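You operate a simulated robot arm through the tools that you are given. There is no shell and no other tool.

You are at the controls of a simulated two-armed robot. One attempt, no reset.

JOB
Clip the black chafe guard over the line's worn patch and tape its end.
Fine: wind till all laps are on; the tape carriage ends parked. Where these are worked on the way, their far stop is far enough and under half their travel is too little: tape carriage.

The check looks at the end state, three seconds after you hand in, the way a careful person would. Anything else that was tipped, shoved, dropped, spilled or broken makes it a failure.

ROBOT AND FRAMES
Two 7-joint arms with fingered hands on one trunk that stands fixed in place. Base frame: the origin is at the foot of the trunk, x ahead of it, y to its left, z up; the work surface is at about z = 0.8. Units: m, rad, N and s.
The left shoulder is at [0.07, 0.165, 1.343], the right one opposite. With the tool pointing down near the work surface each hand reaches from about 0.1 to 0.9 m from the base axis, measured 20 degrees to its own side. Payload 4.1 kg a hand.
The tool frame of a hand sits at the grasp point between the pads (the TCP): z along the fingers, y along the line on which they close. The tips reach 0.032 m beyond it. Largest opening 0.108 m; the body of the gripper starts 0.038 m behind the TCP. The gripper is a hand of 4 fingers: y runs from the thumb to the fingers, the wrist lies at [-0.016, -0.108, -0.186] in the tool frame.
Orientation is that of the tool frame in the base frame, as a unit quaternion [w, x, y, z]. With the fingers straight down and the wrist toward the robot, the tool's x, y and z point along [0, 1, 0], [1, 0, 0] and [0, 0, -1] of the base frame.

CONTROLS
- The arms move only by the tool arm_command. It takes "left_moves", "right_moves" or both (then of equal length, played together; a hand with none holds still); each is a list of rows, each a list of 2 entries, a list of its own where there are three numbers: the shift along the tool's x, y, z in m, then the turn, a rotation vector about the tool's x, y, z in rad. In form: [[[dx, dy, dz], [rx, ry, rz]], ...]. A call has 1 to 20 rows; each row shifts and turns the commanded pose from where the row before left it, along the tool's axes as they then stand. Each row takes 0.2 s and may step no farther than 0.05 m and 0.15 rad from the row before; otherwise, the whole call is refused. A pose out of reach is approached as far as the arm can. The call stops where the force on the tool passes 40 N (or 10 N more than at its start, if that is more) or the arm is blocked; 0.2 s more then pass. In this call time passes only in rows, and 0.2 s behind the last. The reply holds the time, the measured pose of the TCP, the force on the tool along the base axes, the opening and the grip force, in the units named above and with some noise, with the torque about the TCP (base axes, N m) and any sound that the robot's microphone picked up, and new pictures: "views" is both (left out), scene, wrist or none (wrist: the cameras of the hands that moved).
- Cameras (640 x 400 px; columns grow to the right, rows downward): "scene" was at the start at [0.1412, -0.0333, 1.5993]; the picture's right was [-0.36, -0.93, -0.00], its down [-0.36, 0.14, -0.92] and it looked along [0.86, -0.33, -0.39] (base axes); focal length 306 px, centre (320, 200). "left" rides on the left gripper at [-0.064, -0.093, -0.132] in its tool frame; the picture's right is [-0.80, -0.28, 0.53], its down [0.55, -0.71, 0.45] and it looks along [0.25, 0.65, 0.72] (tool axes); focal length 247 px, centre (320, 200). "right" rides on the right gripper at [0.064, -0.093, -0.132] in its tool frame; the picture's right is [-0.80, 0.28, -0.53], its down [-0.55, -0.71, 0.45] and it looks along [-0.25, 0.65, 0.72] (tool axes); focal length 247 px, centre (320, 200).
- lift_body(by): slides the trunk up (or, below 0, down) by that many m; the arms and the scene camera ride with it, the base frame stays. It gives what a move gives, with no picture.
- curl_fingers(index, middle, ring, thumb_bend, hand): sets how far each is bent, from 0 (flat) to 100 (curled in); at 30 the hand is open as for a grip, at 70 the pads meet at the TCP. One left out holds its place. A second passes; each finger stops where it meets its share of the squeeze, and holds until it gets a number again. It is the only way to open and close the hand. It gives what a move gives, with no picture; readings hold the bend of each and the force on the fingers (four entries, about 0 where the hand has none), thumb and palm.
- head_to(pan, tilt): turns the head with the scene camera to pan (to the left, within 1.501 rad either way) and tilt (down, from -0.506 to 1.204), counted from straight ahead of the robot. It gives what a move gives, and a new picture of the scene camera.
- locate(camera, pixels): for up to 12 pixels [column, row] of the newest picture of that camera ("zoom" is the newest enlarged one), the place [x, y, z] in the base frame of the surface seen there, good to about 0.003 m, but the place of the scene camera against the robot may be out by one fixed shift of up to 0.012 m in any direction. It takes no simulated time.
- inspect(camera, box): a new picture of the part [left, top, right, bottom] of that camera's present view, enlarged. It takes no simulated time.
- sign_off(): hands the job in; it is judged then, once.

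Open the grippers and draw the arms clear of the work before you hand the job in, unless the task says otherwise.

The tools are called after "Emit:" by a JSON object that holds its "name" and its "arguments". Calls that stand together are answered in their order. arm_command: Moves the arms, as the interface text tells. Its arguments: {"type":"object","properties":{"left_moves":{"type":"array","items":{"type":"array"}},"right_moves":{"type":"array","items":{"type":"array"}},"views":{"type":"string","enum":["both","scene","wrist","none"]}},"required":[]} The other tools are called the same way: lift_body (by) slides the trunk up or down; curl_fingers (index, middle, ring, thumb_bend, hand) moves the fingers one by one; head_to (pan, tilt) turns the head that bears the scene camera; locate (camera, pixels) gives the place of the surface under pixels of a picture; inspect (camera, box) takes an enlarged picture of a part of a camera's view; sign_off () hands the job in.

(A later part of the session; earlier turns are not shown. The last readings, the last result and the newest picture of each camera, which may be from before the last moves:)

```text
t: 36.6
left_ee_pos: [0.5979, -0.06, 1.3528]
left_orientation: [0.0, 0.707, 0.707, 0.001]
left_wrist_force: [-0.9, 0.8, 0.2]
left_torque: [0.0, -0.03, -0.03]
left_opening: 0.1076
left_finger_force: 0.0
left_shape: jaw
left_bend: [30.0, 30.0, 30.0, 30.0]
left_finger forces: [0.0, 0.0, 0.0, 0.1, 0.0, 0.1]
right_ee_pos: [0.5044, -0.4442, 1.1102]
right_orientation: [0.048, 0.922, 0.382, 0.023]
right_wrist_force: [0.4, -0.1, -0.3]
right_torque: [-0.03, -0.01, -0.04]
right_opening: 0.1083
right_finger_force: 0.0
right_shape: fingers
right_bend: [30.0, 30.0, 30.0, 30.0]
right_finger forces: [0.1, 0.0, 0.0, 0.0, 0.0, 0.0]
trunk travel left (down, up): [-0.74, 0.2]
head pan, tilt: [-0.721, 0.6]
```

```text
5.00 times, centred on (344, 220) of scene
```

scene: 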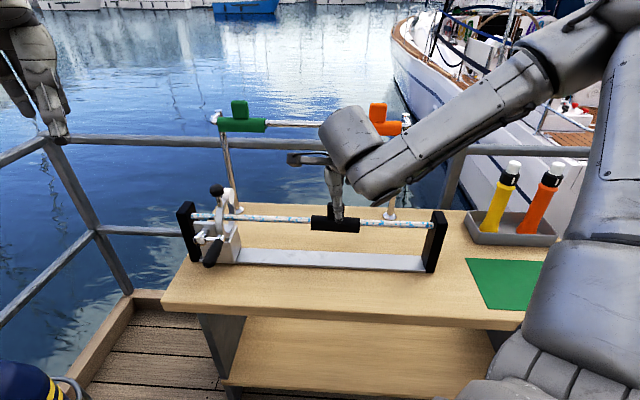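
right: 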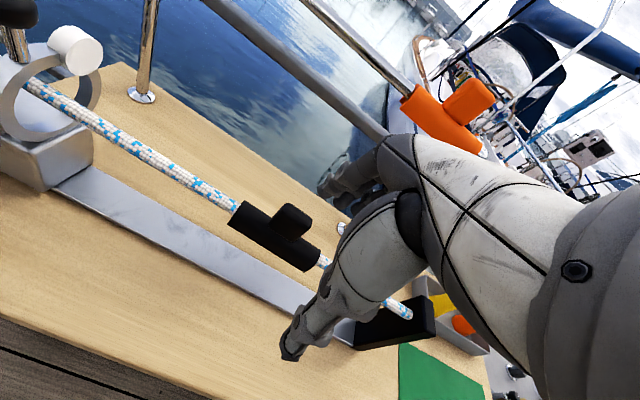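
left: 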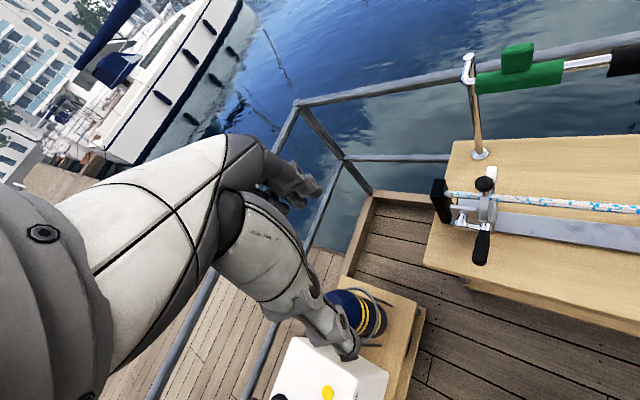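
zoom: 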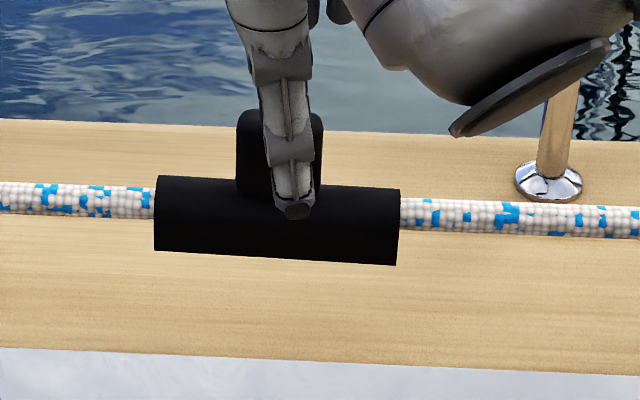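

The guard sits on the line over the whole patch. Next the tape carriage: I'll first move the idle left arm away to the left so the right arm can work there, and swing the head to the carriage.

Emit:
{"name": "arm_command", "arguments": {"left_moves": [[[0.05, 0, 0], [0, 0, 0]], [[0.05, 0, 0], [0, 0, 0]], [[0.05, -0.0, 0], [0, 0, 0]], [[0.045, -0.02, 0], [0, 0, 0]], [[0.045, -0.02, 0], [0, 0, 0]], [[0.045, -0.02, 0], [0, 0, 0]], [[0.045, -0.02, 0], [0, 0, 0]]], "views": "none"}}

Emit:
{"name": "head_to", "arguments": {"pan": -0.35, "tilt": 0.65}}

Emit:
{"name": "inspect", "arguments": {"camera": "scene", "box": [290, 150, 450, 250]}}

```text
t: 38.2
left_ee_pos: [0.5146, 0.271, 1.3523]
left_orientation: [0.001, 0.707, 0.707, 0.0]
left_wrist_force: [-0.8, 0.1, 0.2]
left_torque: [-0.03, -0.03, 0.01]
left_opening: 0.1075
left_finger_force: 0.0
left_shape: jaw
left_bend: [30.0, 30.0, 30.0, 30.0]
left_finger forces: [0.1, 0.1, 0.0, 0.0, 0.0, 0.0]
right_ee_pos: [0.5041, -0.4444, 1.1115]
right_orientation: [0.049, 0.922, 0.384, 0.022]
right_wrist_force: [-0.9, -0.1, 0.3]
right_torque: [-0.03, -0.04, 0.01]
right_opening: 0.1085
right_finger_force: 0.1
right_shape: fingers
right_bend: [30.0, 30.0, 30.0, 30.0]
right_finger forces: [0.1, 0.0, 0.0, 0.0, 0.0, 0.0]
trunk travel left (down, up): [-0.74, 0.2]
head pan, tilt: [-0.721, 0.6]
```

```text
t: 39.0
left_ee_pos: [0.5182, 0.2678, 1.3521]
left_orientation: [0.001, 0.706, 0.708, 0.0]
left_wrist_force: [-0.5, -0.2, 0.0]
left_torque: [0.01, 0.02, 0.03]
left_opening: 0.1075
left_finger_force: 0.1
left_shape: jaw
left_bend: [30.0, 30.0, 30.0, 30.0]
left_finger forces: [0.0, 0.0, 0.0, 0.0, 0.0, 0.0]
right_ee_pos: [0.5076, -0.4471, 1.1095]
right_orientation: [0.048, 0.922, 0.383, 0.023]
right_wrist_force: [0.7, 1.0, -0.3]
right_torque: [0.03, 0.01, 0.0]
right_opening: 0.1087
right_finger_force: 0.2
right_shape: fingers
right_bend: [30.0, 30.0, 30.0, 30.0]
right_finger forces: [0.0, 0.1, 0.0, 0.0, 0.1, 0.1]
trunk travel left (down, up): [-0.74, 0.2]
head pan, tilt: [-0.351, 0.649]
```

scene: 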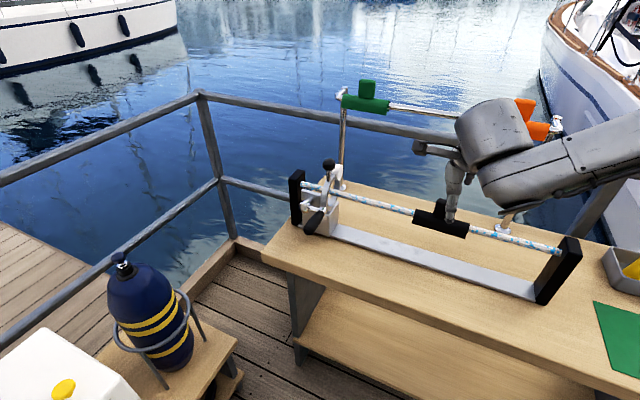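

```text
4.00 times, centred on (370, 200) of scene
```

zoom: 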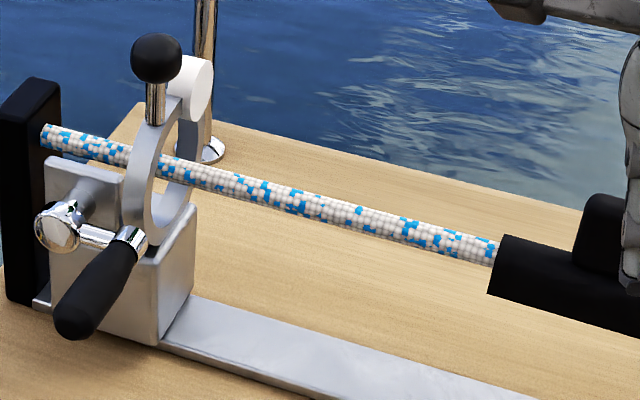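

Clear view of the carriage: hub at zoom (58,228), crank arm to (128,243), handle to its tip (75,322), knob at (156,58). I'll locate these features.

Emit:
{"name": "locate", "arguments": {"camera": "zoom", "pixels": [[58, 230], [95, 238], [128, 240], [118, 265], [75, 322], [95, 300], [156, 50], [155, 105], [140, 200], [180, 260], [185, 80], [85, 185]]}}

Emit:
{"name": "locate", "arguments": {"camera": "scene", "pixels": [[335, 232], [318, 228], [316, 170], [295, 180], [300, 215], [400, 210], [415, 225], [345, 240], [570, 240], [540, 295], [440, 265], [467, 237]]}}

```text
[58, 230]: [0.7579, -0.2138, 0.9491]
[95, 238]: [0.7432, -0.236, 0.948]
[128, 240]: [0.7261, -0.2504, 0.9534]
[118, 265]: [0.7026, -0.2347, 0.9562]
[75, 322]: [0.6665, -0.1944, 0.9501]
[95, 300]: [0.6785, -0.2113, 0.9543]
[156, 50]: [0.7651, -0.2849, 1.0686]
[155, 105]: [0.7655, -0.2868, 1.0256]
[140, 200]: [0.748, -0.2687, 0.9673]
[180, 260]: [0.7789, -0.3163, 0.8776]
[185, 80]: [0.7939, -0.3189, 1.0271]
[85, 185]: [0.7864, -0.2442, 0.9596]
```

```text
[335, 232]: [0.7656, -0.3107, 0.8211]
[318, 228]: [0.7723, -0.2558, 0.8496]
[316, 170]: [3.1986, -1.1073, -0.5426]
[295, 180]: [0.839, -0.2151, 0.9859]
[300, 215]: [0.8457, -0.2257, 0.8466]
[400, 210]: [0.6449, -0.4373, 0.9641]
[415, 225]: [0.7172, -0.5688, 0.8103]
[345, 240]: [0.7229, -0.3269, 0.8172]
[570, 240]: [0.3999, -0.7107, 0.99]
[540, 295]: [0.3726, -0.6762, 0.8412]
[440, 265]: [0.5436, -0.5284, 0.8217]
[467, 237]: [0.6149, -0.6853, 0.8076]
```

From the measurements: the crank hub is at s≈0.385, z≈0.947, radius ≈52 mm, with its handle lying along n≈0.61–0.69 at s≈0.333; the ball knob is at s≈0.34, n≈0.75, z≈1.06. I'll raise the right hand and turn it so it closes along the line direction, ready to take the crank handle from above.

Emit:
{"name": "arm_command", "arguments": {"right_moves": [[[0, 0, -0.045], [0.1, 0, 0]], [[0, -0.03, -0.035], [0, 0, 0]], [[0, 0, 0], [0, 0, -0.143]], [[0, 0, 0], [0, 0, -0.143]], [[0, 0, 0], [0, 0, -0.143]], [[0, 0, 0], [0, 0, -0.143]], [[0, 0, 0], [0, 0, -0.143]], [[0, 0, 0], [0, 0, -0.143]], [[0, 0, 0], [0, 0, -0.143]], [[0, 0, 0], [0, 0, -0.143]], [[0, 0, 0], [0, 0, -0.143]], [[0, 0, 0], [0, 0, -0.143]], [[0, 0, 0], [0, 0, -0.141]]], "views": "both"}}

```text
t: 41.8
left_ee_pos: [0.5174, 0.2675, 1.3512]
left_orientation: [0.001, 0.707, 0.707, -0.001]
left_wrist_force: [0.6, 0.3, -0.4]
left_torque: [0.0, -0.01, 0.02]
left_opening: 0.1077
left_finger_force: 0.0
left_shape: jaw
left_bend: [30.0, 30.0, 30.0, 30.0]
left_finger forces: [0.1, 0.0, 0.0, 0.0, 0.0, 0.0]
right_ee_pos: [0.4823, -0.4214, 1.1914]
right_orientation: [0.003, 0.381, 0.924, 0.002]
right_wrist_force: [0.5, 0.6, -0.3]
right_torque: [0.03, 0.02, -0.02]
right_opening: 0.1085
right_finger_force: 0.0
right_shape: fingers
right_bend: [30.0, 30.0, 30.0, 30.0]
right_finger forces: [0.0, 0.0, 0.0, 0.1, 0.0, 0.0]
trunk travel left (down, up): [-0.74, 0.2]
head pan, tilt: [-0.351, 0.649]
```

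scene: 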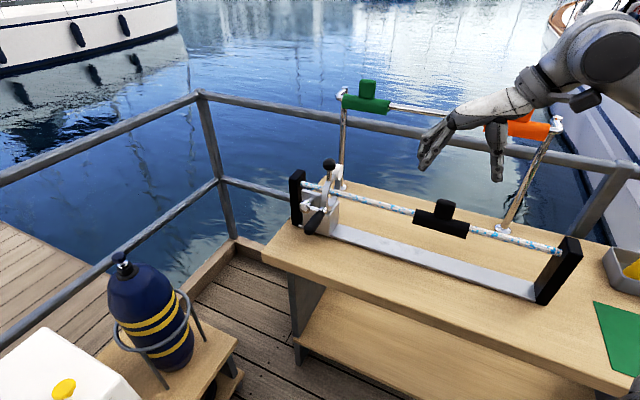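
right: 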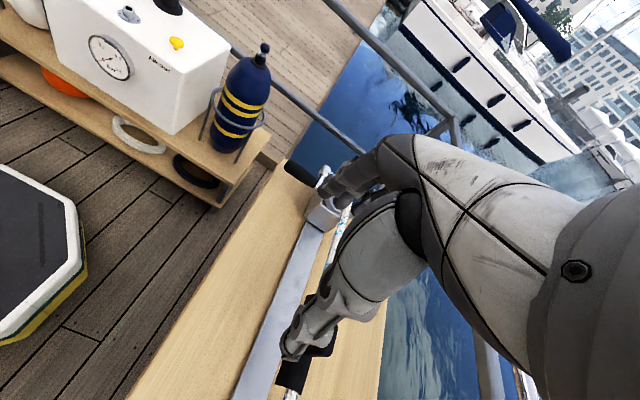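

The hand is turned and at (0.482,-0.421,1.191); the guard is now unobstructed in the scene view near (440,218). I'll zoom to confirm its seat, and look at the carriage again.

Emit:
{"name": "inspect", "arguments": {"camera": "scene", "box": [380, 180, 508, 260]}}

Emit:
{"name": "inspect", "arguments": {"camera": "scene", "box": [280, 150, 380, 250]}}

```text
5.00 times, centred on (444, 220) of scene
```

zoom: 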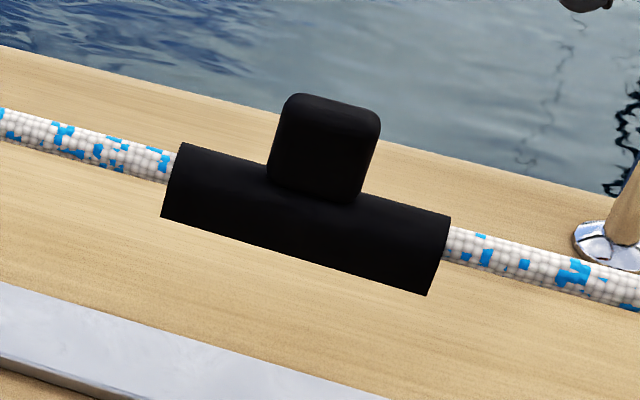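

```text
4.00 times, centred on (330, 200) of scene
```

zoom: 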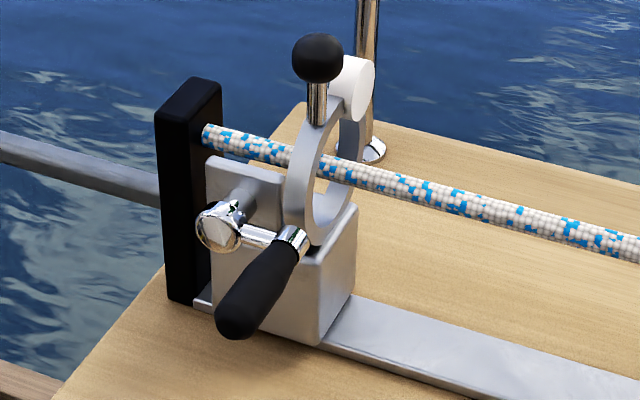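

Guard is well seated. Now I'll carry the open hand along to above the crank handle (s≈0.333, n≈0.625, z≈1.10).

Emit:
{"name": "arm_command", "arguments": {"right_moves": [[[0.002, 0.0414, 0.013], [0, 0, 0]], [[0.002, 0.0414, 0.013], [0, 0, 0]], [[0.002, 0.0414, 0.013], [0, 0, 0]], [[0.002, 0.0414, 0.013], [0, 0, 0]], [[0.002, 0.0414, 0.013], [0, 0, 0]], [[0.002, 0.0414, 0.013], [0, 0, 0]], [[0.002, 0.0414, 0.013], [0, 0, 0]]], "views": "both"}}

Emit:
{"name": "inspect", "arguments": {"camera": "scene", "box": [260, 110, 420, 250]}}

```text
t: 43.4
left_ee_pos: [0.5186, 0.2686, 1.3502]
left_orientation: [-0.001, 0.707, 0.707, -0.001]
left_wrist_force: [0.4, -0.8, 0.0]
left_torque: [-0.02, 0.01, -0.01]
left_opening: 0.1078
left_finger_force: 0.1
left_shape: jaw
left_bend: [30.0, 30.0, 30.0, 30.0]
left_finger forces: [0.0, 0.0, 0.1, 0.0, 0.1, 0.0]
right_ee_pos: [0.6787, -0.2034, 1.1009]
right_orientation: [0.003, 0.381, 0.924, 0.0]
right_wrist_force: [0.6, 0.5, 0.2]
right_torque: [-0.04, 0.0, 0.02]
right_opening: 0.1082
right_finger_force: 0.0
right_shape: fingers
right_bend: [30.0, 30.0, 30.0, 30.0]
right_finger forces: [0.0, 0.0, 0.1, 0.0, 0.0, 0.0]
trunk travel left (down, up): [-0.74, 0.2]
head pan, tilt: [-0.351, 0.649]
```

scene: 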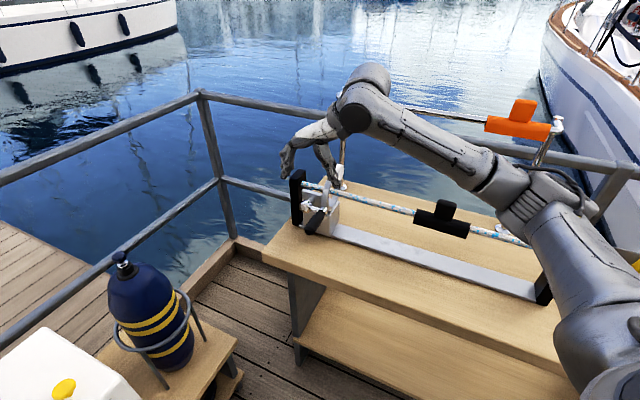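
right: 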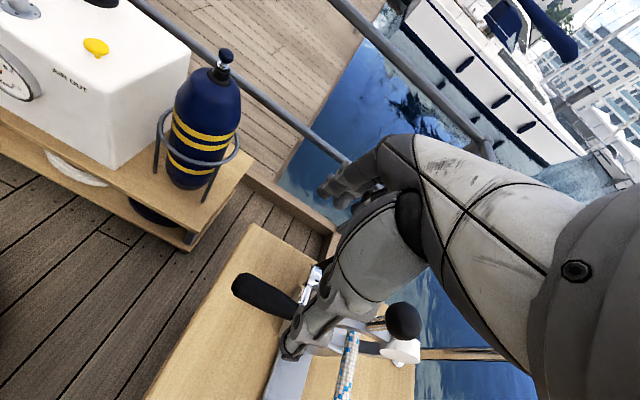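

```text
2.86 times, centred on (340, 180) of scene
```

zoom: 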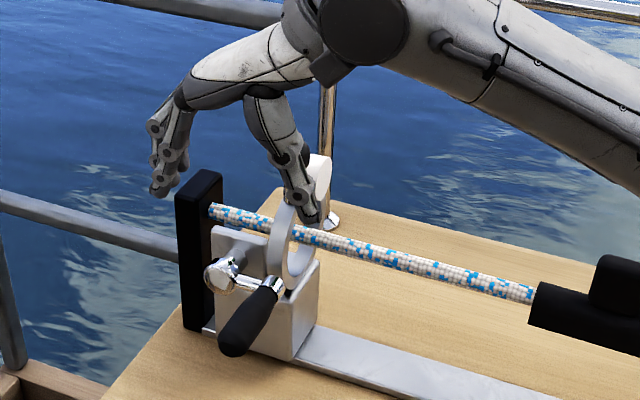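

The hand is above the handle at (0.679,-0.203,1.101). The right view shows the handle at about (240,285)–(300,305); I'll zoom and locate it with this camera for an exact position.

Emit:
{"name": "inspect", "arguments": {"camera": "right", "box": [210, 240, 370, 370]}}

Emit:
{"name": "locate", "arguments": {"camera": "right", "pixels": [[240, 286], [255, 290], [270, 296], [285, 303], [262, 300], [275, 287], [318, 272], [305, 292], [400, 318], [403, 348], [386, 350], [348, 358]]}}

```text
3.08 times, centred on (290, 305) of right
```

zoom: 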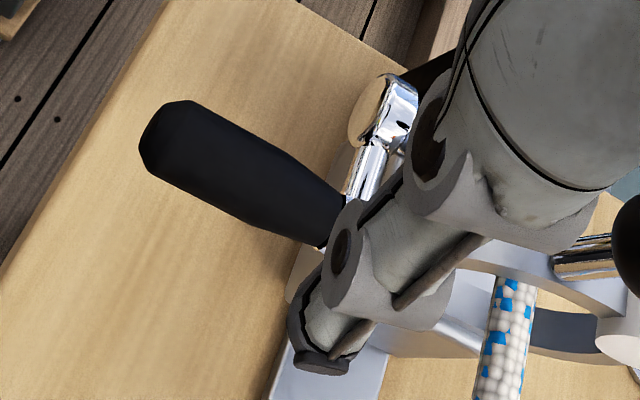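

```text
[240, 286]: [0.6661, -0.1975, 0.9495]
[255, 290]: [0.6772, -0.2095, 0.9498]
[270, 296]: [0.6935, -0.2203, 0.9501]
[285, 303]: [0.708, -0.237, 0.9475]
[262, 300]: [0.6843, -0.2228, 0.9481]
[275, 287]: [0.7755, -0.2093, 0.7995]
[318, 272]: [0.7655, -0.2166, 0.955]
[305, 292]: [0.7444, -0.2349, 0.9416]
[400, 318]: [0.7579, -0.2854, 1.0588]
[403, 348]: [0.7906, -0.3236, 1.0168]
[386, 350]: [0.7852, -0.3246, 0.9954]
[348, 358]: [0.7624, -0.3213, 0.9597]
```

Handle centre is at s≈0.336, z≈0.937 (diameter ≈27 mm), directly under the TCP. I'll descend 0.16 m so the handle sits between thumb and fingers.

Emit:
{"name": "arm_command", "arguments": {"right_moves": [[[0, 0, 0.04], [0, 0, 0]], [[0, 0, 0.04], [0, 0, 0]], [[0, 0, 0.04], [0, 0, 0]], [[0, 0, 0.04], [0, 0, 0]]], "views": "both"}}

Emit:
{"name": "inspect", "arguments": {"camera": "scene", "box": [260, 130, 420, 250]}}

Emit:
{"name": "inspect", "arguments": {"camera": "right", "box": [210, 160, 410, 360]}}

```text
t: 44.4
left_ee_pos: [0.5181, 0.2671, 1.3512]
left_orientation: [0.0, 0.708, 0.706, -0.001]
left_wrist_force: [-0.1, 0.5, -0.8]
left_torque: [0.0, 0.01, 0.01]
left_opening: 0.1077
left_finger_force: 0.0
left_shape: jaw
left_bend: [30.0, 30.0, 30.0, 30.0]
left_finger forces: [0.1, 0.0, 0.0, 0.1, 0.0, 0.0]
right_ee_pos: [0.6808, -0.2069, 0.9423]
right_orientation: [0.003, 0.382, 0.924, 0.0]
right_wrist_force: [0.4, -0.1, 0.1]
right_torque: [0.02, -0.01, 0.02]
right_opening: 0.1084
right_finger_force: 0.1
right_shape: fingers
right_bend: [30.0, 30.0, 30.0, 30.0]
right_finger forces: [0.0, 0.0, 0.0, 0.0, 0.0, 0.0]
trunk travel left (down, up): [-0.74, 0.2]
head pan, tilt: [-0.351, 0.649]
```

scene: 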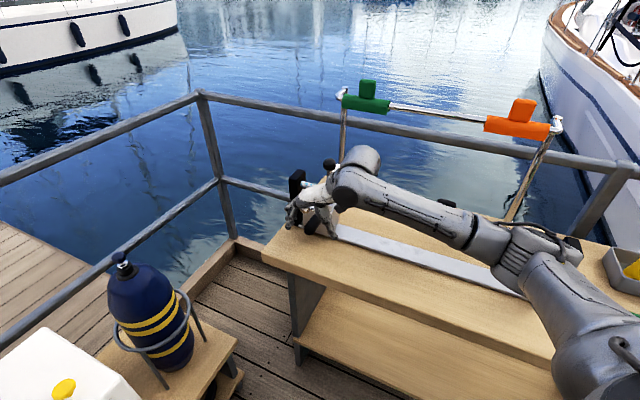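
right: 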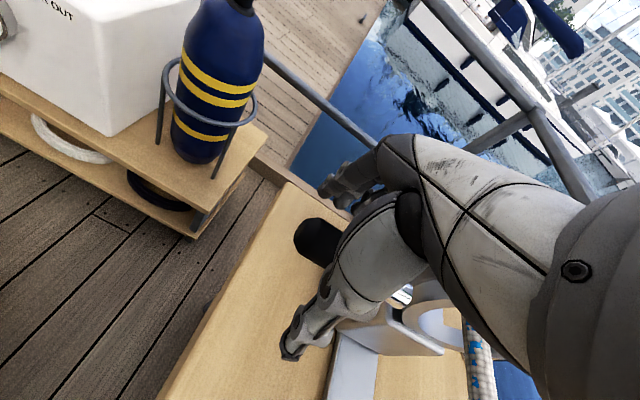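

```text
3.33 times, centred on (340, 190) of scene
```

zoom: 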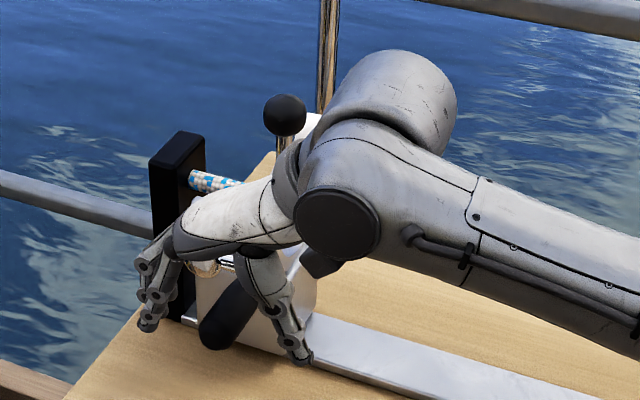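

```text
2.00 times, centred on (310, 260) of right
```

zoom: 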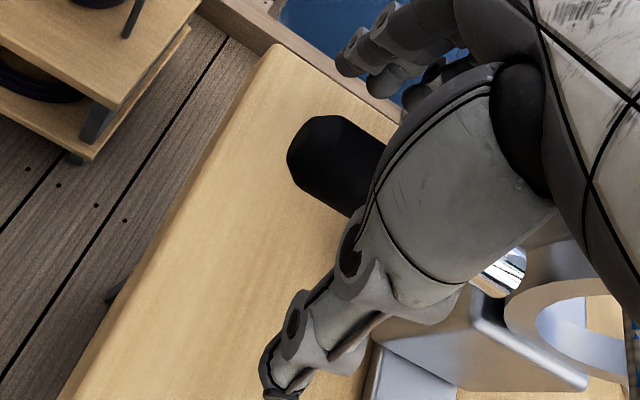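

The handle lies between thumb and fingers. I'll close all fingers to 60 (≈29 mm opening) and check the contact forces.

Emit:
{"name": "curl_fingers", "arguments": {"hand": "right", "index": 60, "middle": 60, "ring": 60, "thumb_bend": 60}}

Emit:
{"name": "inspect", "arguments": {"camera": "right", "box": [210, 160, 410, 360]}}

Emit:
{"name": "inspect", "arguments": {"camera": "scene", "box": [260, 150, 380, 250]}}

```text
t: 45.4
left_ee_pos: [0.5182, 0.2684, 1.3518]
left_orientation: [0.0, 0.707, 0.707, 0.0]
left_wrist_force: [-0.4, -0.2, -0.8]
left_torque: [0.0, -0.02, 0.0]
left_opening: 0.1077
left_finger_force: 0.0
left_shape: jaw
left_bend: [30.0, 30.0, 30.0, 30.0]
left_finger forces: [0.0, 0.0, 0.0, 0.0, 0.1, 0.0]
right_ee_pos: [0.6805, -0.2057, 0.9427]
right_orientation: [0.004, 0.38, 0.925, 0.001]
right_wrist_force: [0.6, -0.2, -1.1]
right_torque: [-0.02, -0.01, 0.01]
right_opening: 0.0293
right_finger_force: 0.0
right_shape: fingers
right_bend: [60.0, 60.0, 60.0, 60.0]
right_finger forces: [0.0, 0.1, 0.0, 0.0, 0.0, 0.1]
trunk travel left (down, up): [-0.74, 0.2]
head pan, tilt: [-0.351, 0.649]
```

```text
2.00 times, centred on (310, 260) of right
```

zoom: 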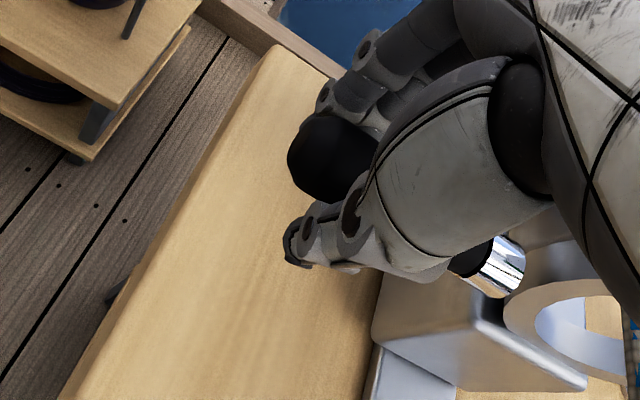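

```text
4.00 times, centred on (320, 200) of scene
```

zoom: 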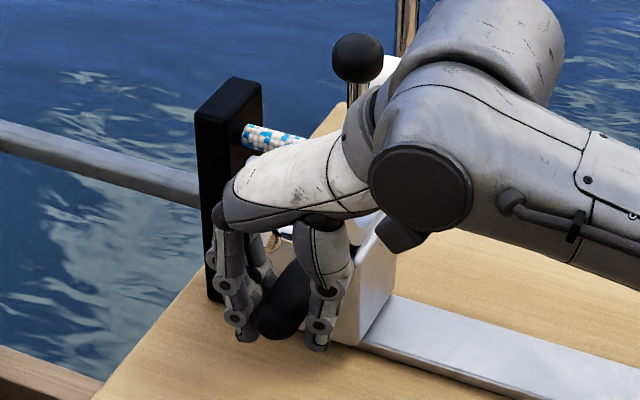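

No contact yet at 29 mm; the handle is caged. I'll close a bit further to take light contact.

Emit:
{"name": "curl_fingers", "arguments": {"hand": "right", "index": 64, "middle": 64, "ring": 64, "thumb_bend": 64}}

```text
t: 46.4
left_ee_pos: [0.5177, 0.2682, 1.3509]
left_orientation: [0.0, 0.707, 0.707, 0.0]
left_wrist_force: [-0.4, 0.7, -0.3]
left_torque: [0.0, -0.04, -0.04]
left_opening: 0.1079
left_finger_force: 0.1
left_shape: jaw
left_bend: [30.0, 30.0, 30.0, 30.0]
left_finger forces: [0.0, 0.0, 0.0, 0.1, 0.0, 0.0]
right_ee_pos: [0.6793, -0.2063, 0.943]
right_orientation: [0.003, 0.382, 0.924, 0.001]
right_wrist_force: [-0.8, -0.5, -0.5]
right_torque: [0.01, 0.01, 0.04]
right_opening: 0.02
right_finger_force: 0.5
right_shape: fingers
right_bend: [64.0, 64.0, 64.0, 63.0]
right_finger forces: [0.0, 0.0, 0.1, 0.0, 1.0, 0.1]
trunk travel left (down, up): [-0.74, 0.2]
head pan, tilt: [-0.351, 0.649]
```

Thumb just touches (1 N) at 20 mm opening, so the handle is snugly caged. I'll pull along the line toward the guard (−s) by 3 cm and see whether the carriage slides.

Emit:
{"name": "arm_command", "arguments": {"right_moves": [[[0, -0.01, 0], [0, 0, 0]], [[0, -0.01, 0], [0, 0, 0]], [[0, -0.01, 0], [0, 0, 0]]], "views": "both"}}

Emit:
{"name": "inspect", "arguments": {"camera": "scene", "box": [260, 150, 380, 250]}}

```text
t: 47.2
left_ee_pos: [0.517, 0.2673, 1.3518]
left_orientation: [0.0, 0.707, 0.708, -0.001]
left_wrist_force: [0.5, -0.7, -1.4]
left_torque: [0.0, 0.0, 0.01]
left_opening: 0.1077
left_finger_force: 0.0
left_shape: jaw
left_bend: [30.0, 30.0, 30.0, 30.0]
left_finger forces: [0.1, 0.0, 0.0, 0.0, 0.0, 0.0]
right_ee_pos: [0.6579, -0.2281, 0.9415]
right_orientation: [0.003, 0.382, 0.924, 0.0]
right_wrist_force: [5.9, 4.8, -3.3]
right_torque: [0.01, 0.01, 0.01]
right_opening: 0.0251
right_finger_force: 3.7
right_shape: fingers
right_bend: [60.0, 64.0, 62.0, 64.0]
right_finger forces: [4.9, 0.3, 2.2, 0.1, 0.1, 0.0]
trunk travel left (down, up): [-0.74, 0.2]
head pan, tilt: [-0.351, 0.649]
```

scene: 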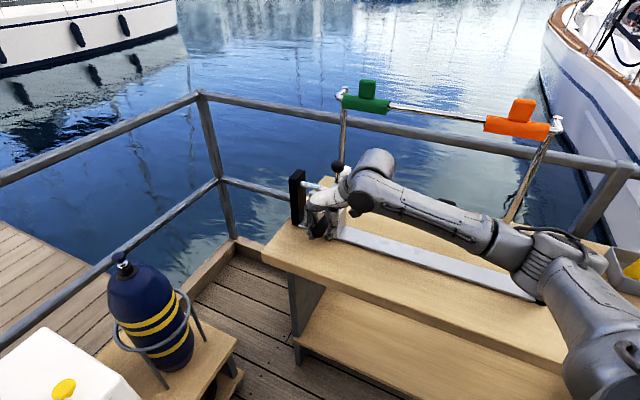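
right: 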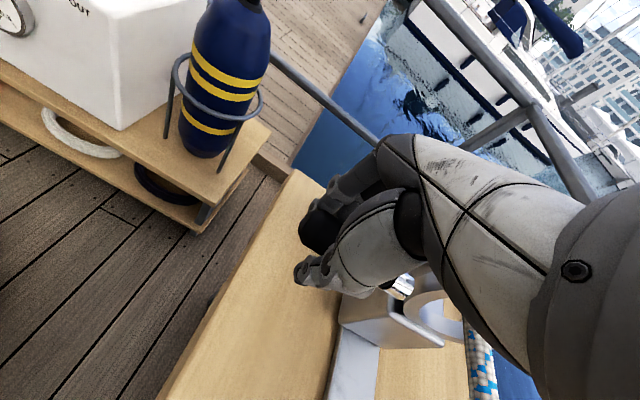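

```text
4.00 times, centred on (320, 200) of scene
```

zoom: 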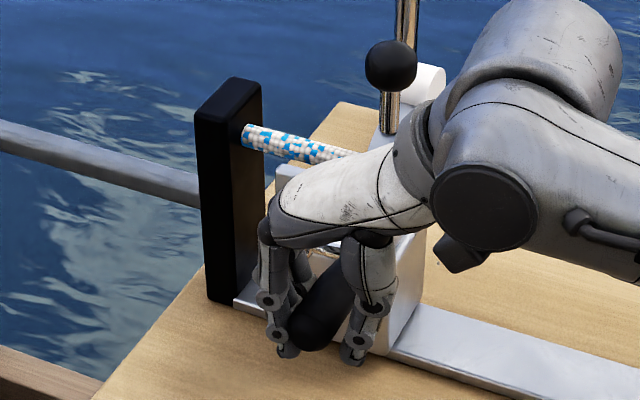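

The carriage slides with about 7.6 N of drag (knob moved right from 357 to 390 in the zoom). I'll keep pulling toward the guard.

Emit:
{"name": "arm_command", "arguments": {"right_moves": [[[0, -0.02, 0], [0, 0, 0]], [[0, -0.02, 0], [0, 0, 0]], [[0, -0.02, 0], [0, 0, 0]], [[0, -0.02, 0], [0, 0, 0]], [[0, -0.02, 0], [0, 0, 0]], [[0, -0.02, 0], [0, 0, 0]]], "views": "both"}}

Emit:
{"name": "inspect", "arguments": {"camera": "scene", "box": [290, 150, 490, 275]}}

```text
t: 48.6
left_ee_pos: [0.5188, 0.2685, 1.3511]
left_orientation: [0.0, 0.708, 0.707, 0.0]
left_wrist_force: [-0.3, 0.1, 0.2]
left_torque: [-0.02, -0.02, 0.0]
left_opening: 0.1075
left_finger_force: 0.1
left_shape: jaw
left_bend: [30.0, 30.0, 30.0, 30.0]
left_finger forces: [0.0, 0.0, 0.0, 0.1, 0.1, 0.0]
right_ee_pos: [0.5733, -0.3125, 0.9406]
right_orientation: [0.002, 0.382, 0.924, 0.0]
right_wrist_force: [6.6, 2.1, -2.9]
right_torque: [0.01, -0.02, -0.05]
right_opening: 0.0245
right_finger_force: 3.7
right_shape: fingers
right_bend: [61.0, 64.0, 62.0, 64.0]
right_finger forces: [5.3, 0.1, 2.0, 0.0, 0.0, 0.1]
trunk travel left (down, up): [-0.74, 0.2]
head pan, tilt: [-0.351, 0.649]
```

scene: 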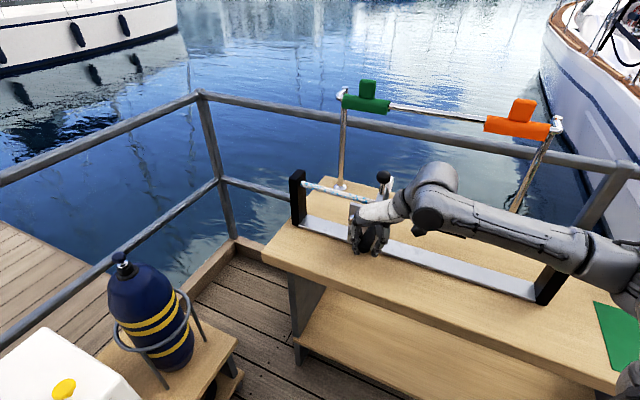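
right: 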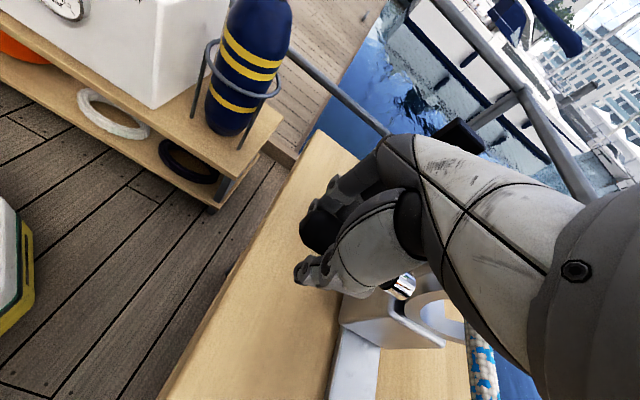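

```text
3.20 times, centred on (390, 212) of scene
```

zoom: 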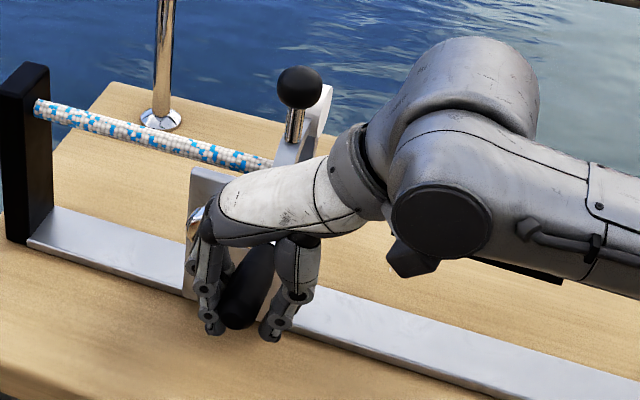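

Now at s≈0.184, carriage following with the same drag. The guard's end is at s≈0.109, so I'll continue in smaller steps watching the force.

Emit:
{"name": "arm_command", "arguments": {"right_moves": [[[0, -0.01, 0], [0, 0, 0]], [[0, -0.01, 0], [0, 0, 0]], [[0, -0.01, 0], [0, 0, 0]], [[0, -0.01, 0], [0, 0, 0]]], "views": "none"}}

Emit:
{"name": "inspect", "arguments": {"camera": "scene", "box": [310, 150, 510, 275]}}

```text
t: 49.6
left_ee_pos: [0.5179, 0.2689, 1.3517]
left_orientation: [0.0, 0.707, 0.707, 0.0]
left_wrist_force: [-0.7, -0.1, -0.2]
left_torque: [0.01, 0.0, 0.02]
left_opening: 0.1076
left_finger_force: 0.1
left_shape: jaw
left_bend: [30.0, 30.0, 30.0, 30.0]
left_finger forces: [0.0, 0.0, 0.1, 0.1, 0.0, 0.1]
right_ee_pos: [0.5456, -0.34, 0.9416]
right_orientation: [0.004, 0.383, 0.924, 0.001]
right_wrist_force: [7.1, 2.5, -2.4]
right_torque: [-0.01, -0.04, -0.06]
right_opening: 0.0246
right_finger_force: 3.8
right_shape: fingers
right_bend: [60.0, 64.0, 62.0, 64.0]
right_finger forces: [5.0, 0.2, 2.1, 0.1, 0.1, 0.0]
trunk travel left (down, up): [-0.74, 0.2]
head pan, tilt: [-0.351, 0.649]
```

```text
3.20 times, centred on (410, 212) of scene
```

zoom: 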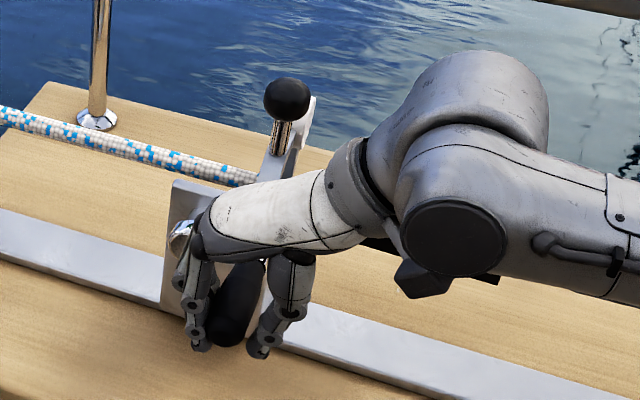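

At s≈0.145, same ~7 N drag. Continuing in 5 mm steps until the stop shows in the force.

Emit:
{"name": "arm_command", "arguments": {"right_moves": [[[0, -0.005, 0], [0, 0, 0]], [[0, -0.005, 0], [0, 0, 0]], [[0, -0.005, 0], [0, 0, 0]], [[0, -0.005, 0], [0, 0, 0]]], "views": "none"}}

Emit:
{"name": "inspect", "arguments": {"camera": "scene", "box": [310, 150, 510, 275]}}

```text
t: 50.6
left_ee_pos: [0.5168, 0.2678, 1.351]
left_orientation: [0.0, 0.707, 0.707, 0.0]
left_wrist_force: [-1.0, -0.1, 0.2]
left_torque: [-0.02, 0.03, -0.01]
left_opening: 0.1076
left_finger_force: 0.0
left_shape: jaw
left_bend: [30.0, 30.0, 30.0, 30.0]
left_finger forces: [0.0, 0.1, 0.0, 0.0, 0.1, 0.0]
right_ee_pos: [0.5311, -0.354, 0.9395]
right_orientation: [0.002, 0.382, 0.924, 0.001]
right_wrist_force: [7.7, 2.5, -2.6]
right_torque: [-0.01, -0.01, -0.07]
right_opening: 0.0246
right_finger_force: 3.6
right_shape: fingers
right_bend: [60.0, 64.0, 62.0, 64.0]
right_finger forces: [5.8, 0.0, 1.7, 0.1, 0.0, 0.0]
trunk travel left (down, up): [-0.74, 0.2]
head pan, tilt: [-0.351, 0.649]
```

```text
3.20 times, centred on (410, 212) of scene
```

zoom: 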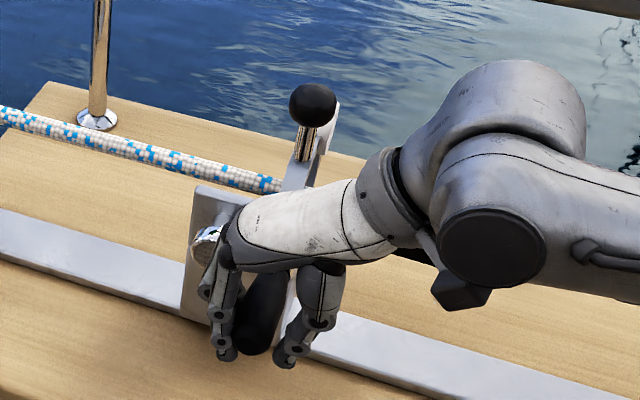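

At s≈0.125, still only drag. Another 2 cm in 5 mm steps.

Emit:
{"name": "arm_command", "arguments": {"right_moves": [[[0, -0.005, 0], [0, 0, 0]], [[0, -0.005, 0], [0, 0, 0]], [[0, -0.005, 0], [0, 0, 0]], [[0, -0.005, 0], [0, 0, 0]]], "views": "none"}}

Emit:
{"name": "inspect", "arguments": {"camera": "scene", "box": [310, 150, 510, 275]}}

Emit:
{"name": "inspect", "arguments": {"camera": "right", "box": [300, 200, 560, 400]}}

```text
t: 51.6
left_ee_pos: [0.5187, 0.2682, 1.3513]
left_orientation: [0.0, 0.708, 0.707, -0.001]
left_wrist_force: [0.6, 0.4, -0.1]
left_torque: [-0.01, -0.03, 0.01]
left_opening: 0.1075
left_finger_force: 0.1
left_shape: jaw
left_bend: [30.0, 30.0, 30.0, 30.0]
left_finger forces: [0.0, 0.0, 0.1, 0.1, 0.0, 0.1]
right_ee_pos: [0.5162, -0.3679, 0.9404]
right_orientation: [0.003, 0.382, 0.924, 0.001]
right_wrist_force: [6.7, 1.8, -3.4]
right_torque: [-0.03, -0.01, -0.13]
right_opening: 0.025
right_finger_force: 3.9
right_shape: fingers
right_bend: [60.0, 64.0, 62.0, 64.0]
right_finger forces: [5.5, 0.1, 2.0, 0.0, 0.0, 0.1]
trunk travel left (down, up): [-0.74, 0.2]
head pan, tilt: [-0.351, 0.649]
```

```text
3.20 times, centred on (410, 212) of scene
```

zoom: 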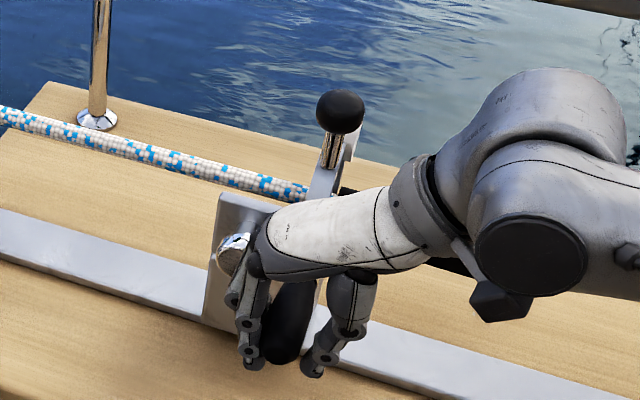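

```text
2.00 times, centred on (430, 300) of right
```

zoom: 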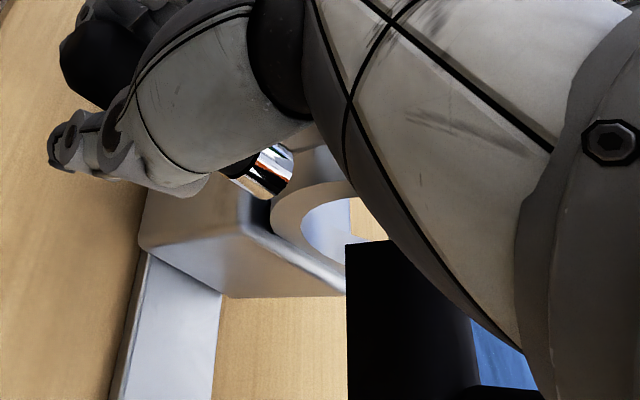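

At s≈0.105 the ring is just meeting the guard's end (black edge at zoom (346,243)). I'll locate the ring and guard edges to see how far they overlap.

Emit:
{"name": "locate", "arguments": {"camera": "right", "pixels": [[447, 330], [450, 340], [460, 335], [434, 296], [420, 303], [415, 318], [436, 345], [380, 330], [395, 300], [480, 360]]}}

Emit:
{"name": "locate", "arguments": {"camera": "scene", "pixels": [[416, 184], [415, 196], [412, 205], [418, 210], [420, 195], [404, 208], [383, 228]]}}

```text
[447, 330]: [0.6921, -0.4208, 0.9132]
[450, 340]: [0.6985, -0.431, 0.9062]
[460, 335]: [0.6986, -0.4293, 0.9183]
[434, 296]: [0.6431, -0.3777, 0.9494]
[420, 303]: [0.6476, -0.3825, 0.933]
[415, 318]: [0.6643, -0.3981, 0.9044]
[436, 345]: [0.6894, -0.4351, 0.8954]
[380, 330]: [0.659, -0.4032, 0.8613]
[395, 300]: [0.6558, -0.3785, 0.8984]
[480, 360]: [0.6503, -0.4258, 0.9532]
```

```text
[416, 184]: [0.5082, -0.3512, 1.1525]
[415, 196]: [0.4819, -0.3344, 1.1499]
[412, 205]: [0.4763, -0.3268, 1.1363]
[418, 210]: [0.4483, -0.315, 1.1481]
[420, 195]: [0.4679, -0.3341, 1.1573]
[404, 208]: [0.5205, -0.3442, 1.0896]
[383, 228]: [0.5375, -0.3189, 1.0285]
```

Those readings came from the older full pictures; I'll locate in the newest enlarged wrist picture instead.

Emit:
{"name": "locate", "arguments": {"camera": "zoom", "pixels": [[360, 260], [400, 300], [440, 360], [360, 350], [335, 190], [300, 205], [290, 240], [240, 280], [340, 285], [270, 175], [180, 275], [500, 370]]}}

```text
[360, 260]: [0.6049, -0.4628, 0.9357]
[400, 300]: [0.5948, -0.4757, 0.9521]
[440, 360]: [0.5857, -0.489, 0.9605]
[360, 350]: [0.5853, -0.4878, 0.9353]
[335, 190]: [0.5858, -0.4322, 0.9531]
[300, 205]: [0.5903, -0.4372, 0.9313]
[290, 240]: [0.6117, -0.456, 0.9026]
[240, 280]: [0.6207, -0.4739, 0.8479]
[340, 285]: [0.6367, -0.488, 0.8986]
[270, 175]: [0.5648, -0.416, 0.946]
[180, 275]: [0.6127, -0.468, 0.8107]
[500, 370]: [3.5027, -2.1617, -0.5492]
```

The ring's leading face (s≈0.108) is now level with the guard's end. I'll go on in 4 mm steps watching for the far stop or any contact.

Emit:
{"name": "arm_command", "arguments": {"right_moves": [[[0, -0.004, 0], [0, 0, 0]], [[0, -0.004, 0], [0, 0, 0]], [[0, -0.004, 0], [0, 0, 0]]], "views": "none"}}

Emit:
{"name": "inspect", "arguments": {"camera": "right", "box": [300, 200, 560, 400]}}

```text
t: 52.4
left_ee_pos: [0.5175, 0.268, 1.3515]
left_orientation: [-0.001, 0.707, 0.707, -0.001]
left_wrist_force: [-0.3, 0.8, -1.1]
left_torque: [-0.01, -0.01, -0.01]
left_opening: 0.1079
left_finger_force: 0.1
left_shape: jaw
left_bend: [30.0, 30.0, 30.0, 30.0]
left_finger forces: [0.0, 0.1, 0.1, 0.0, 0.0, 0.0]
right_ee_pos: [0.5086, -0.3761, 0.9413]
right_orientation: [0.003, 0.383, 0.924, 0.001]
right_wrist_force: [5.9, 2.8, -3.8]
right_torque: [-0.02, -0.03, -0.05]
right_opening: 0.0245
right_finger_force: 3.0
right_shape: fingers
right_bend: [60.0, 64.0, 62.0, 64.0]
right_finger forces: [4.7, 0.1, 1.7, 0.0, 0.0, 0.1]
trunk travel left (down, up): [-0.74, 0.2]
head pan, tilt: [-0.351, 0.649]
```

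```text
2.00 times, centred on (430, 300) of right
```

zoom: 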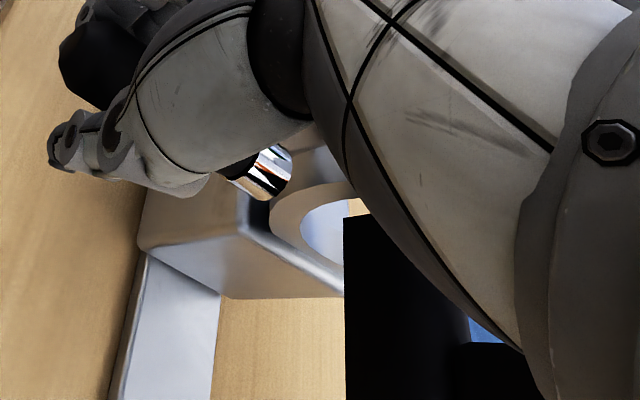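

The guard's end is entering the ring with no added force. Continue another 12 mm.

Emit:
{"name": "arm_command", "arguments": {"right_moves": [[[0, -0.004, 0], [0, 0, 0]], [[0, -0.004, 0], [0, 0, 0]], [[0, -0.004, 0], [0, 0, 0]]], "views": "none"}}

Emit:
{"name": "inspect", "arguments": {"camera": "right", "box": [300, 200, 560, 400]}}

Emit:
{"name": "inspect", "arguments": {"camera": "scene", "box": [310, 150, 510, 275]}}

```text
t: 53.2
left_ee_pos: [0.5173, 0.2681, 1.3514]
left_orientation: [0.001, 0.708, 0.706, 0.0]
left_wrist_force: [-0.1, -0.3, 0.3]
left_torque: [-0.01, -0.02, -0.01]
left_opening: 0.1077
left_finger_force: 0.0
left_shape: jaw
left_bend: [30.0, 30.0, 30.0, 30.0]
left_finger forces: [0.0, 0.1, 0.0, 0.1, 0.1, 0.0]
right_ee_pos: [0.4992, -0.3847, 0.941]
right_orientation: [0.003, 0.382, 0.924, 0.0]
right_wrist_force: [2.6, 2.0, -1.5]
right_torque: [0.0, -0.01, -0.03]
right_opening: 0.0224
right_finger_force: 1.8
right_shape: fingers
right_bend: [62.0, 64.0, 63.0, 64.0]
right_finger forces: [3.3, 0.1, 0.9, 0.0, 0.0, 0.0]
trunk travel left (down, up): [-0.74, 0.2]
head pan, tilt: [-0.351, 0.649]
```

```text
2.00 times, centred on (430, 300) of right
```

zoom: 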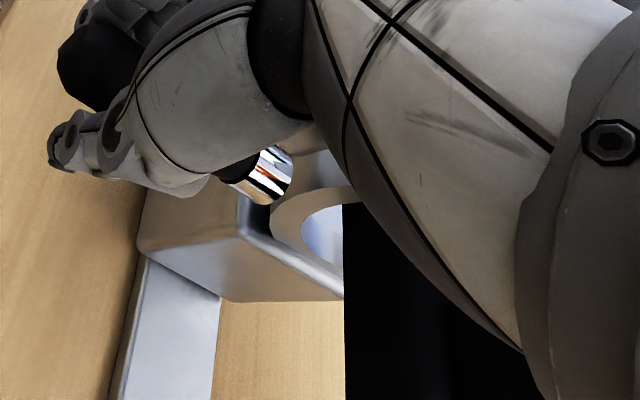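

```text
3.20 times, centred on (410, 212) of scene
```

zoom: 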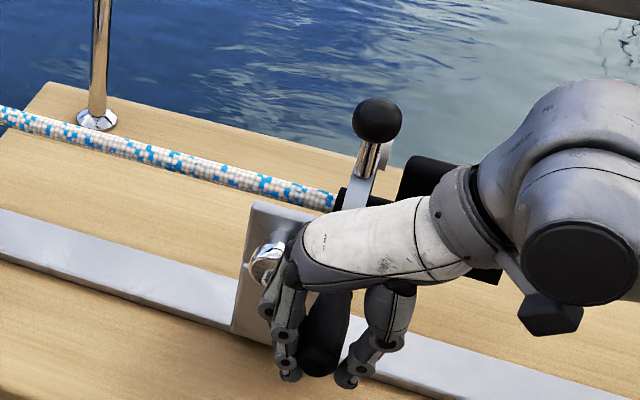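

At s≈0.081 the drag dropped to about 3 N and the ring now overlaps the guard's end by ~2 cm, a possible detent. I'll take 2 mm steps now.

Emit:
{"name": "arm_command", "arguments": {"right_moves": [[[0, -0.002, 0], [0, 0, 0]], [[0, -0.002, 0], [0, 0, 0]]], "views": "none"}}

Emit:
{"name": "inspect", "arguments": {"camera": "scene", "box": [360, 170, 460, 232]}}

```text
t: 53.8
left_ee_pos: [0.5187, 0.2696, 1.3523]
left_orientation: [0.0, 0.707, 0.707, -0.001]
left_wrist_force: [-0.2, 1.1, 0.8]
left_torque: [0.01, -0.01, 0.04]
left_opening: 0.1075
left_finger_force: 0.0
left_shape: jaw
left_bend: [30.0, 30.0, 30.0, 30.0]
left_finger forces: [0.0, 0.0, 0.0, 0.0, 0.1, 0.0]
right_ee_pos: [0.4978, -0.3877, 0.9405]
right_orientation: [0.004, 0.381, 0.924, 0.001]
right_wrist_force: [4.8, 5.2, -2.5]
right_torque: [0.06, -0.05, -0.06]
right_opening: 0.0246
right_finger_force: 3.1
right_shape: fingers
right_bend: [61.0, 64.0, 63.0, 64.0]
right_finger forces: [5.6, 0.1, 1.9, 0.0, 0.1, 0.0]
trunk travel left (down, up): [-0.74, 0.2]
head pan, tilt: [-0.351, 0.649]
```

```text
6.40 times, centred on (410, 201) of scene
```

zoom: 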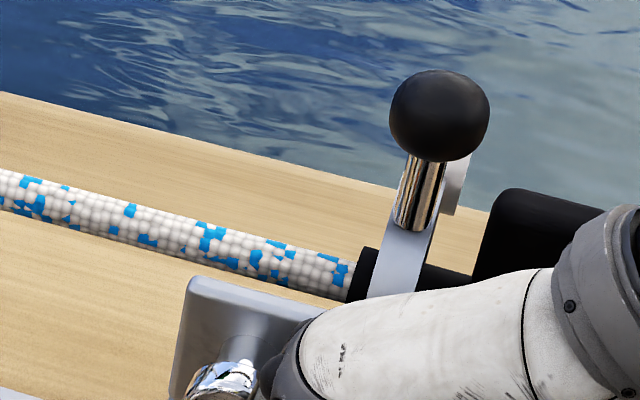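

Back to 7 N; the ring is about 1 cm short of the tab in the zoom (435 vs 480). I'll advance in 2 mm steps and compare the force and picture.

Emit:
{"name": "arm_command", "arguments": {"right_moves": [[[0, -0.002, 0], [0, 0, 0]], [[0, -0.002, 0], [0, 0, 0]]], "views": "none"}}

Emit:
{"name": "inspect", "arguments": {"camera": "scene", "box": [360, 170, 460, 232]}}

```text
t: 54.4
left_ee_pos: [0.5195, 0.2684, 1.3504]
left_orientation: [0.0, 0.707, 0.707, -0.001]
left_wrist_force: [-0.5, -0.2, -0.6]
left_torque: [0.0, 0.02, -0.01]
left_opening: 0.1077
left_finger_force: 0.1
left_shape: jaw
left_bend: [30.0, 30.0, 30.0, 30.0]
left_finger forces: [0.0, 0.1, 0.0, 0.0, 0.0, 0.0]
right_ee_pos: [0.4957, -0.3911, 0.9402]
right_orientation: [0.002, 0.381, 0.924, 0.0]
right_wrist_force: [10.6, 8.5, -4.4]
right_torque: [-0.01, 0.0, -0.05]
right_opening: 0.0275
right_finger_force: 6.5
right_shape: fingers
right_bend: [60.0, 63.0, 61.0, 64.0]
right_finger forces: [9.1, 0.8, 3.4, 0.0, 0.1, 0.0]
trunk travel left (down, up): [-0.74, 0.2]
head pan, tilt: [-0.351, 0.649]
```

```text
6.40 times, centred on (410, 201) of scene
```

zoom: 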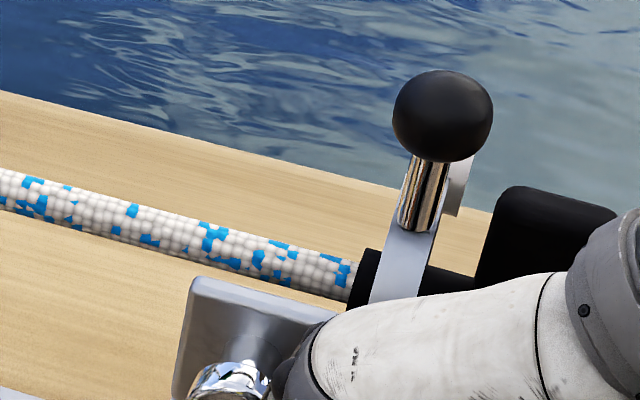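

Force rose to ~13.6 N while the knob barely moved, so this may be the far stop. I'll look closer at the ring and guard end before deciding whether to press on.

Emit:
{"name": "inspect", "arguments": {"camera": "scene", "box": [395, 190, 445, 221]}}

Emit:
{"name": "inspect", "arguments": {"camera": "right", "box": [300, 200, 560, 400]}}

Emit:
{"name": "locate", "arguments": {"camera": "zoom", "pixels": [[335, 190], [300, 205], [360, 260], [370, 350], [290, 240], [420, 350], [240, 280], [350, 215]]}}

```text
12.80 times, centred on (420, 206) of scene
```

zoom: 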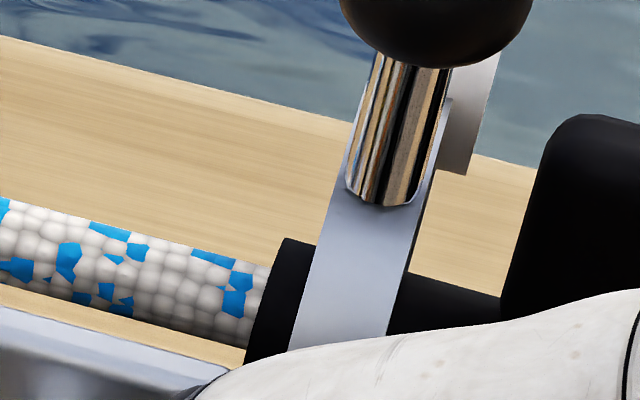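

```text
2.00 times, centred on (430, 300) of right
```

zoom: 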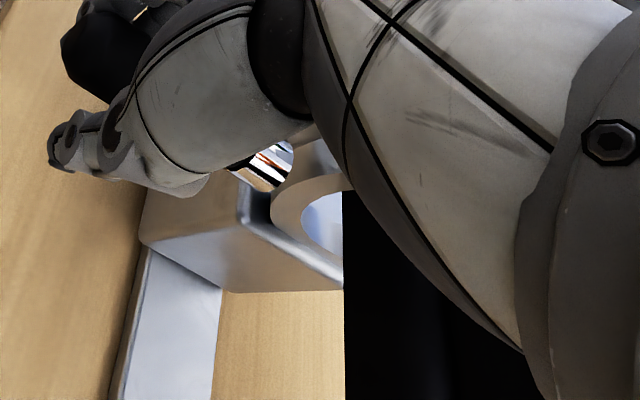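

```text
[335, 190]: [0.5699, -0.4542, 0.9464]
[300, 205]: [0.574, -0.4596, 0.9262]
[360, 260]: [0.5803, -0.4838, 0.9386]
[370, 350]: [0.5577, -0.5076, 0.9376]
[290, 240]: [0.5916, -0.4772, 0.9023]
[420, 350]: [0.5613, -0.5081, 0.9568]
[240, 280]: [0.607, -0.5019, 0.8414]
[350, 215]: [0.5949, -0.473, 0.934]
```

The ring (s≈0.081–0.099) now surrounds the guard's end (0.108) and still clears the tab. One more 3 mm push will confirm that this is the hard stop and that the guard does not move.

Emit:
{"name": "arm_command", "arguments": {"right_moves": [[[0, -0.003, 0], [0, 0, 0]]], "views": "none"}}

Emit:
{"name": "inspect", "arguments": {"camera": "scene", "box": [395, 190, 445, 221]}}

```text
t: 54.8
left_ee_pos: [0.52, 0.2708, 1.3492]
left_orientation: [0.0, 0.707, 0.707, -0.001]
left_wrist_force: [-0.5, -0.3, -0.2]
left_torque: [0.01, -0.01, 0.01]
left_opening: 0.1077
left_finger_force: 0.1
left_shape: jaw
left_bend: [30.0, 30.0, 30.0, 30.0]
left_finger forces: [0.0, 0.0, 0.0, 0.1, 0.0, 0.0]
right_ee_pos: [0.4947, -0.3909, 0.9388]
right_orientation: [0.003, 0.382, 0.924, 0.001]
right_wrist_force: [13.3, 10.1, -4.7]
right_torque: [0.01, -0.03, -0.01]
right_opening: 0.0295
right_finger_force: 8.3
right_shape: fingers
right_bend: [59.0, 63.0, 60.0, 64.0]
right_finger forces: [11.6, 1.3, 4.0, 0.1, 0.0, 0.0]
trunk travel left (down, up): [-0.74, 0.2]
head pan, tilt: [-0.351, 0.649]
```

```text
12.80 times, centred on (420, 206) of scene
```

zoom: 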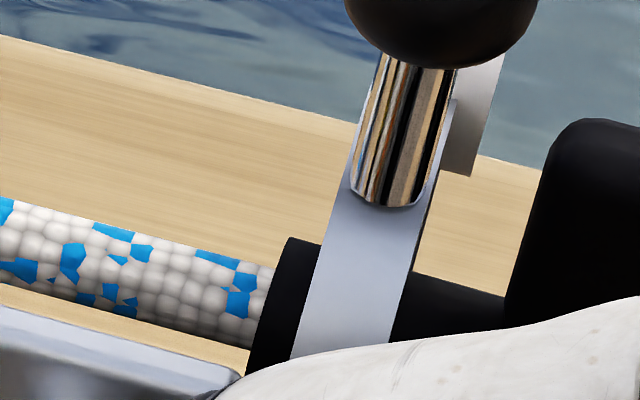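

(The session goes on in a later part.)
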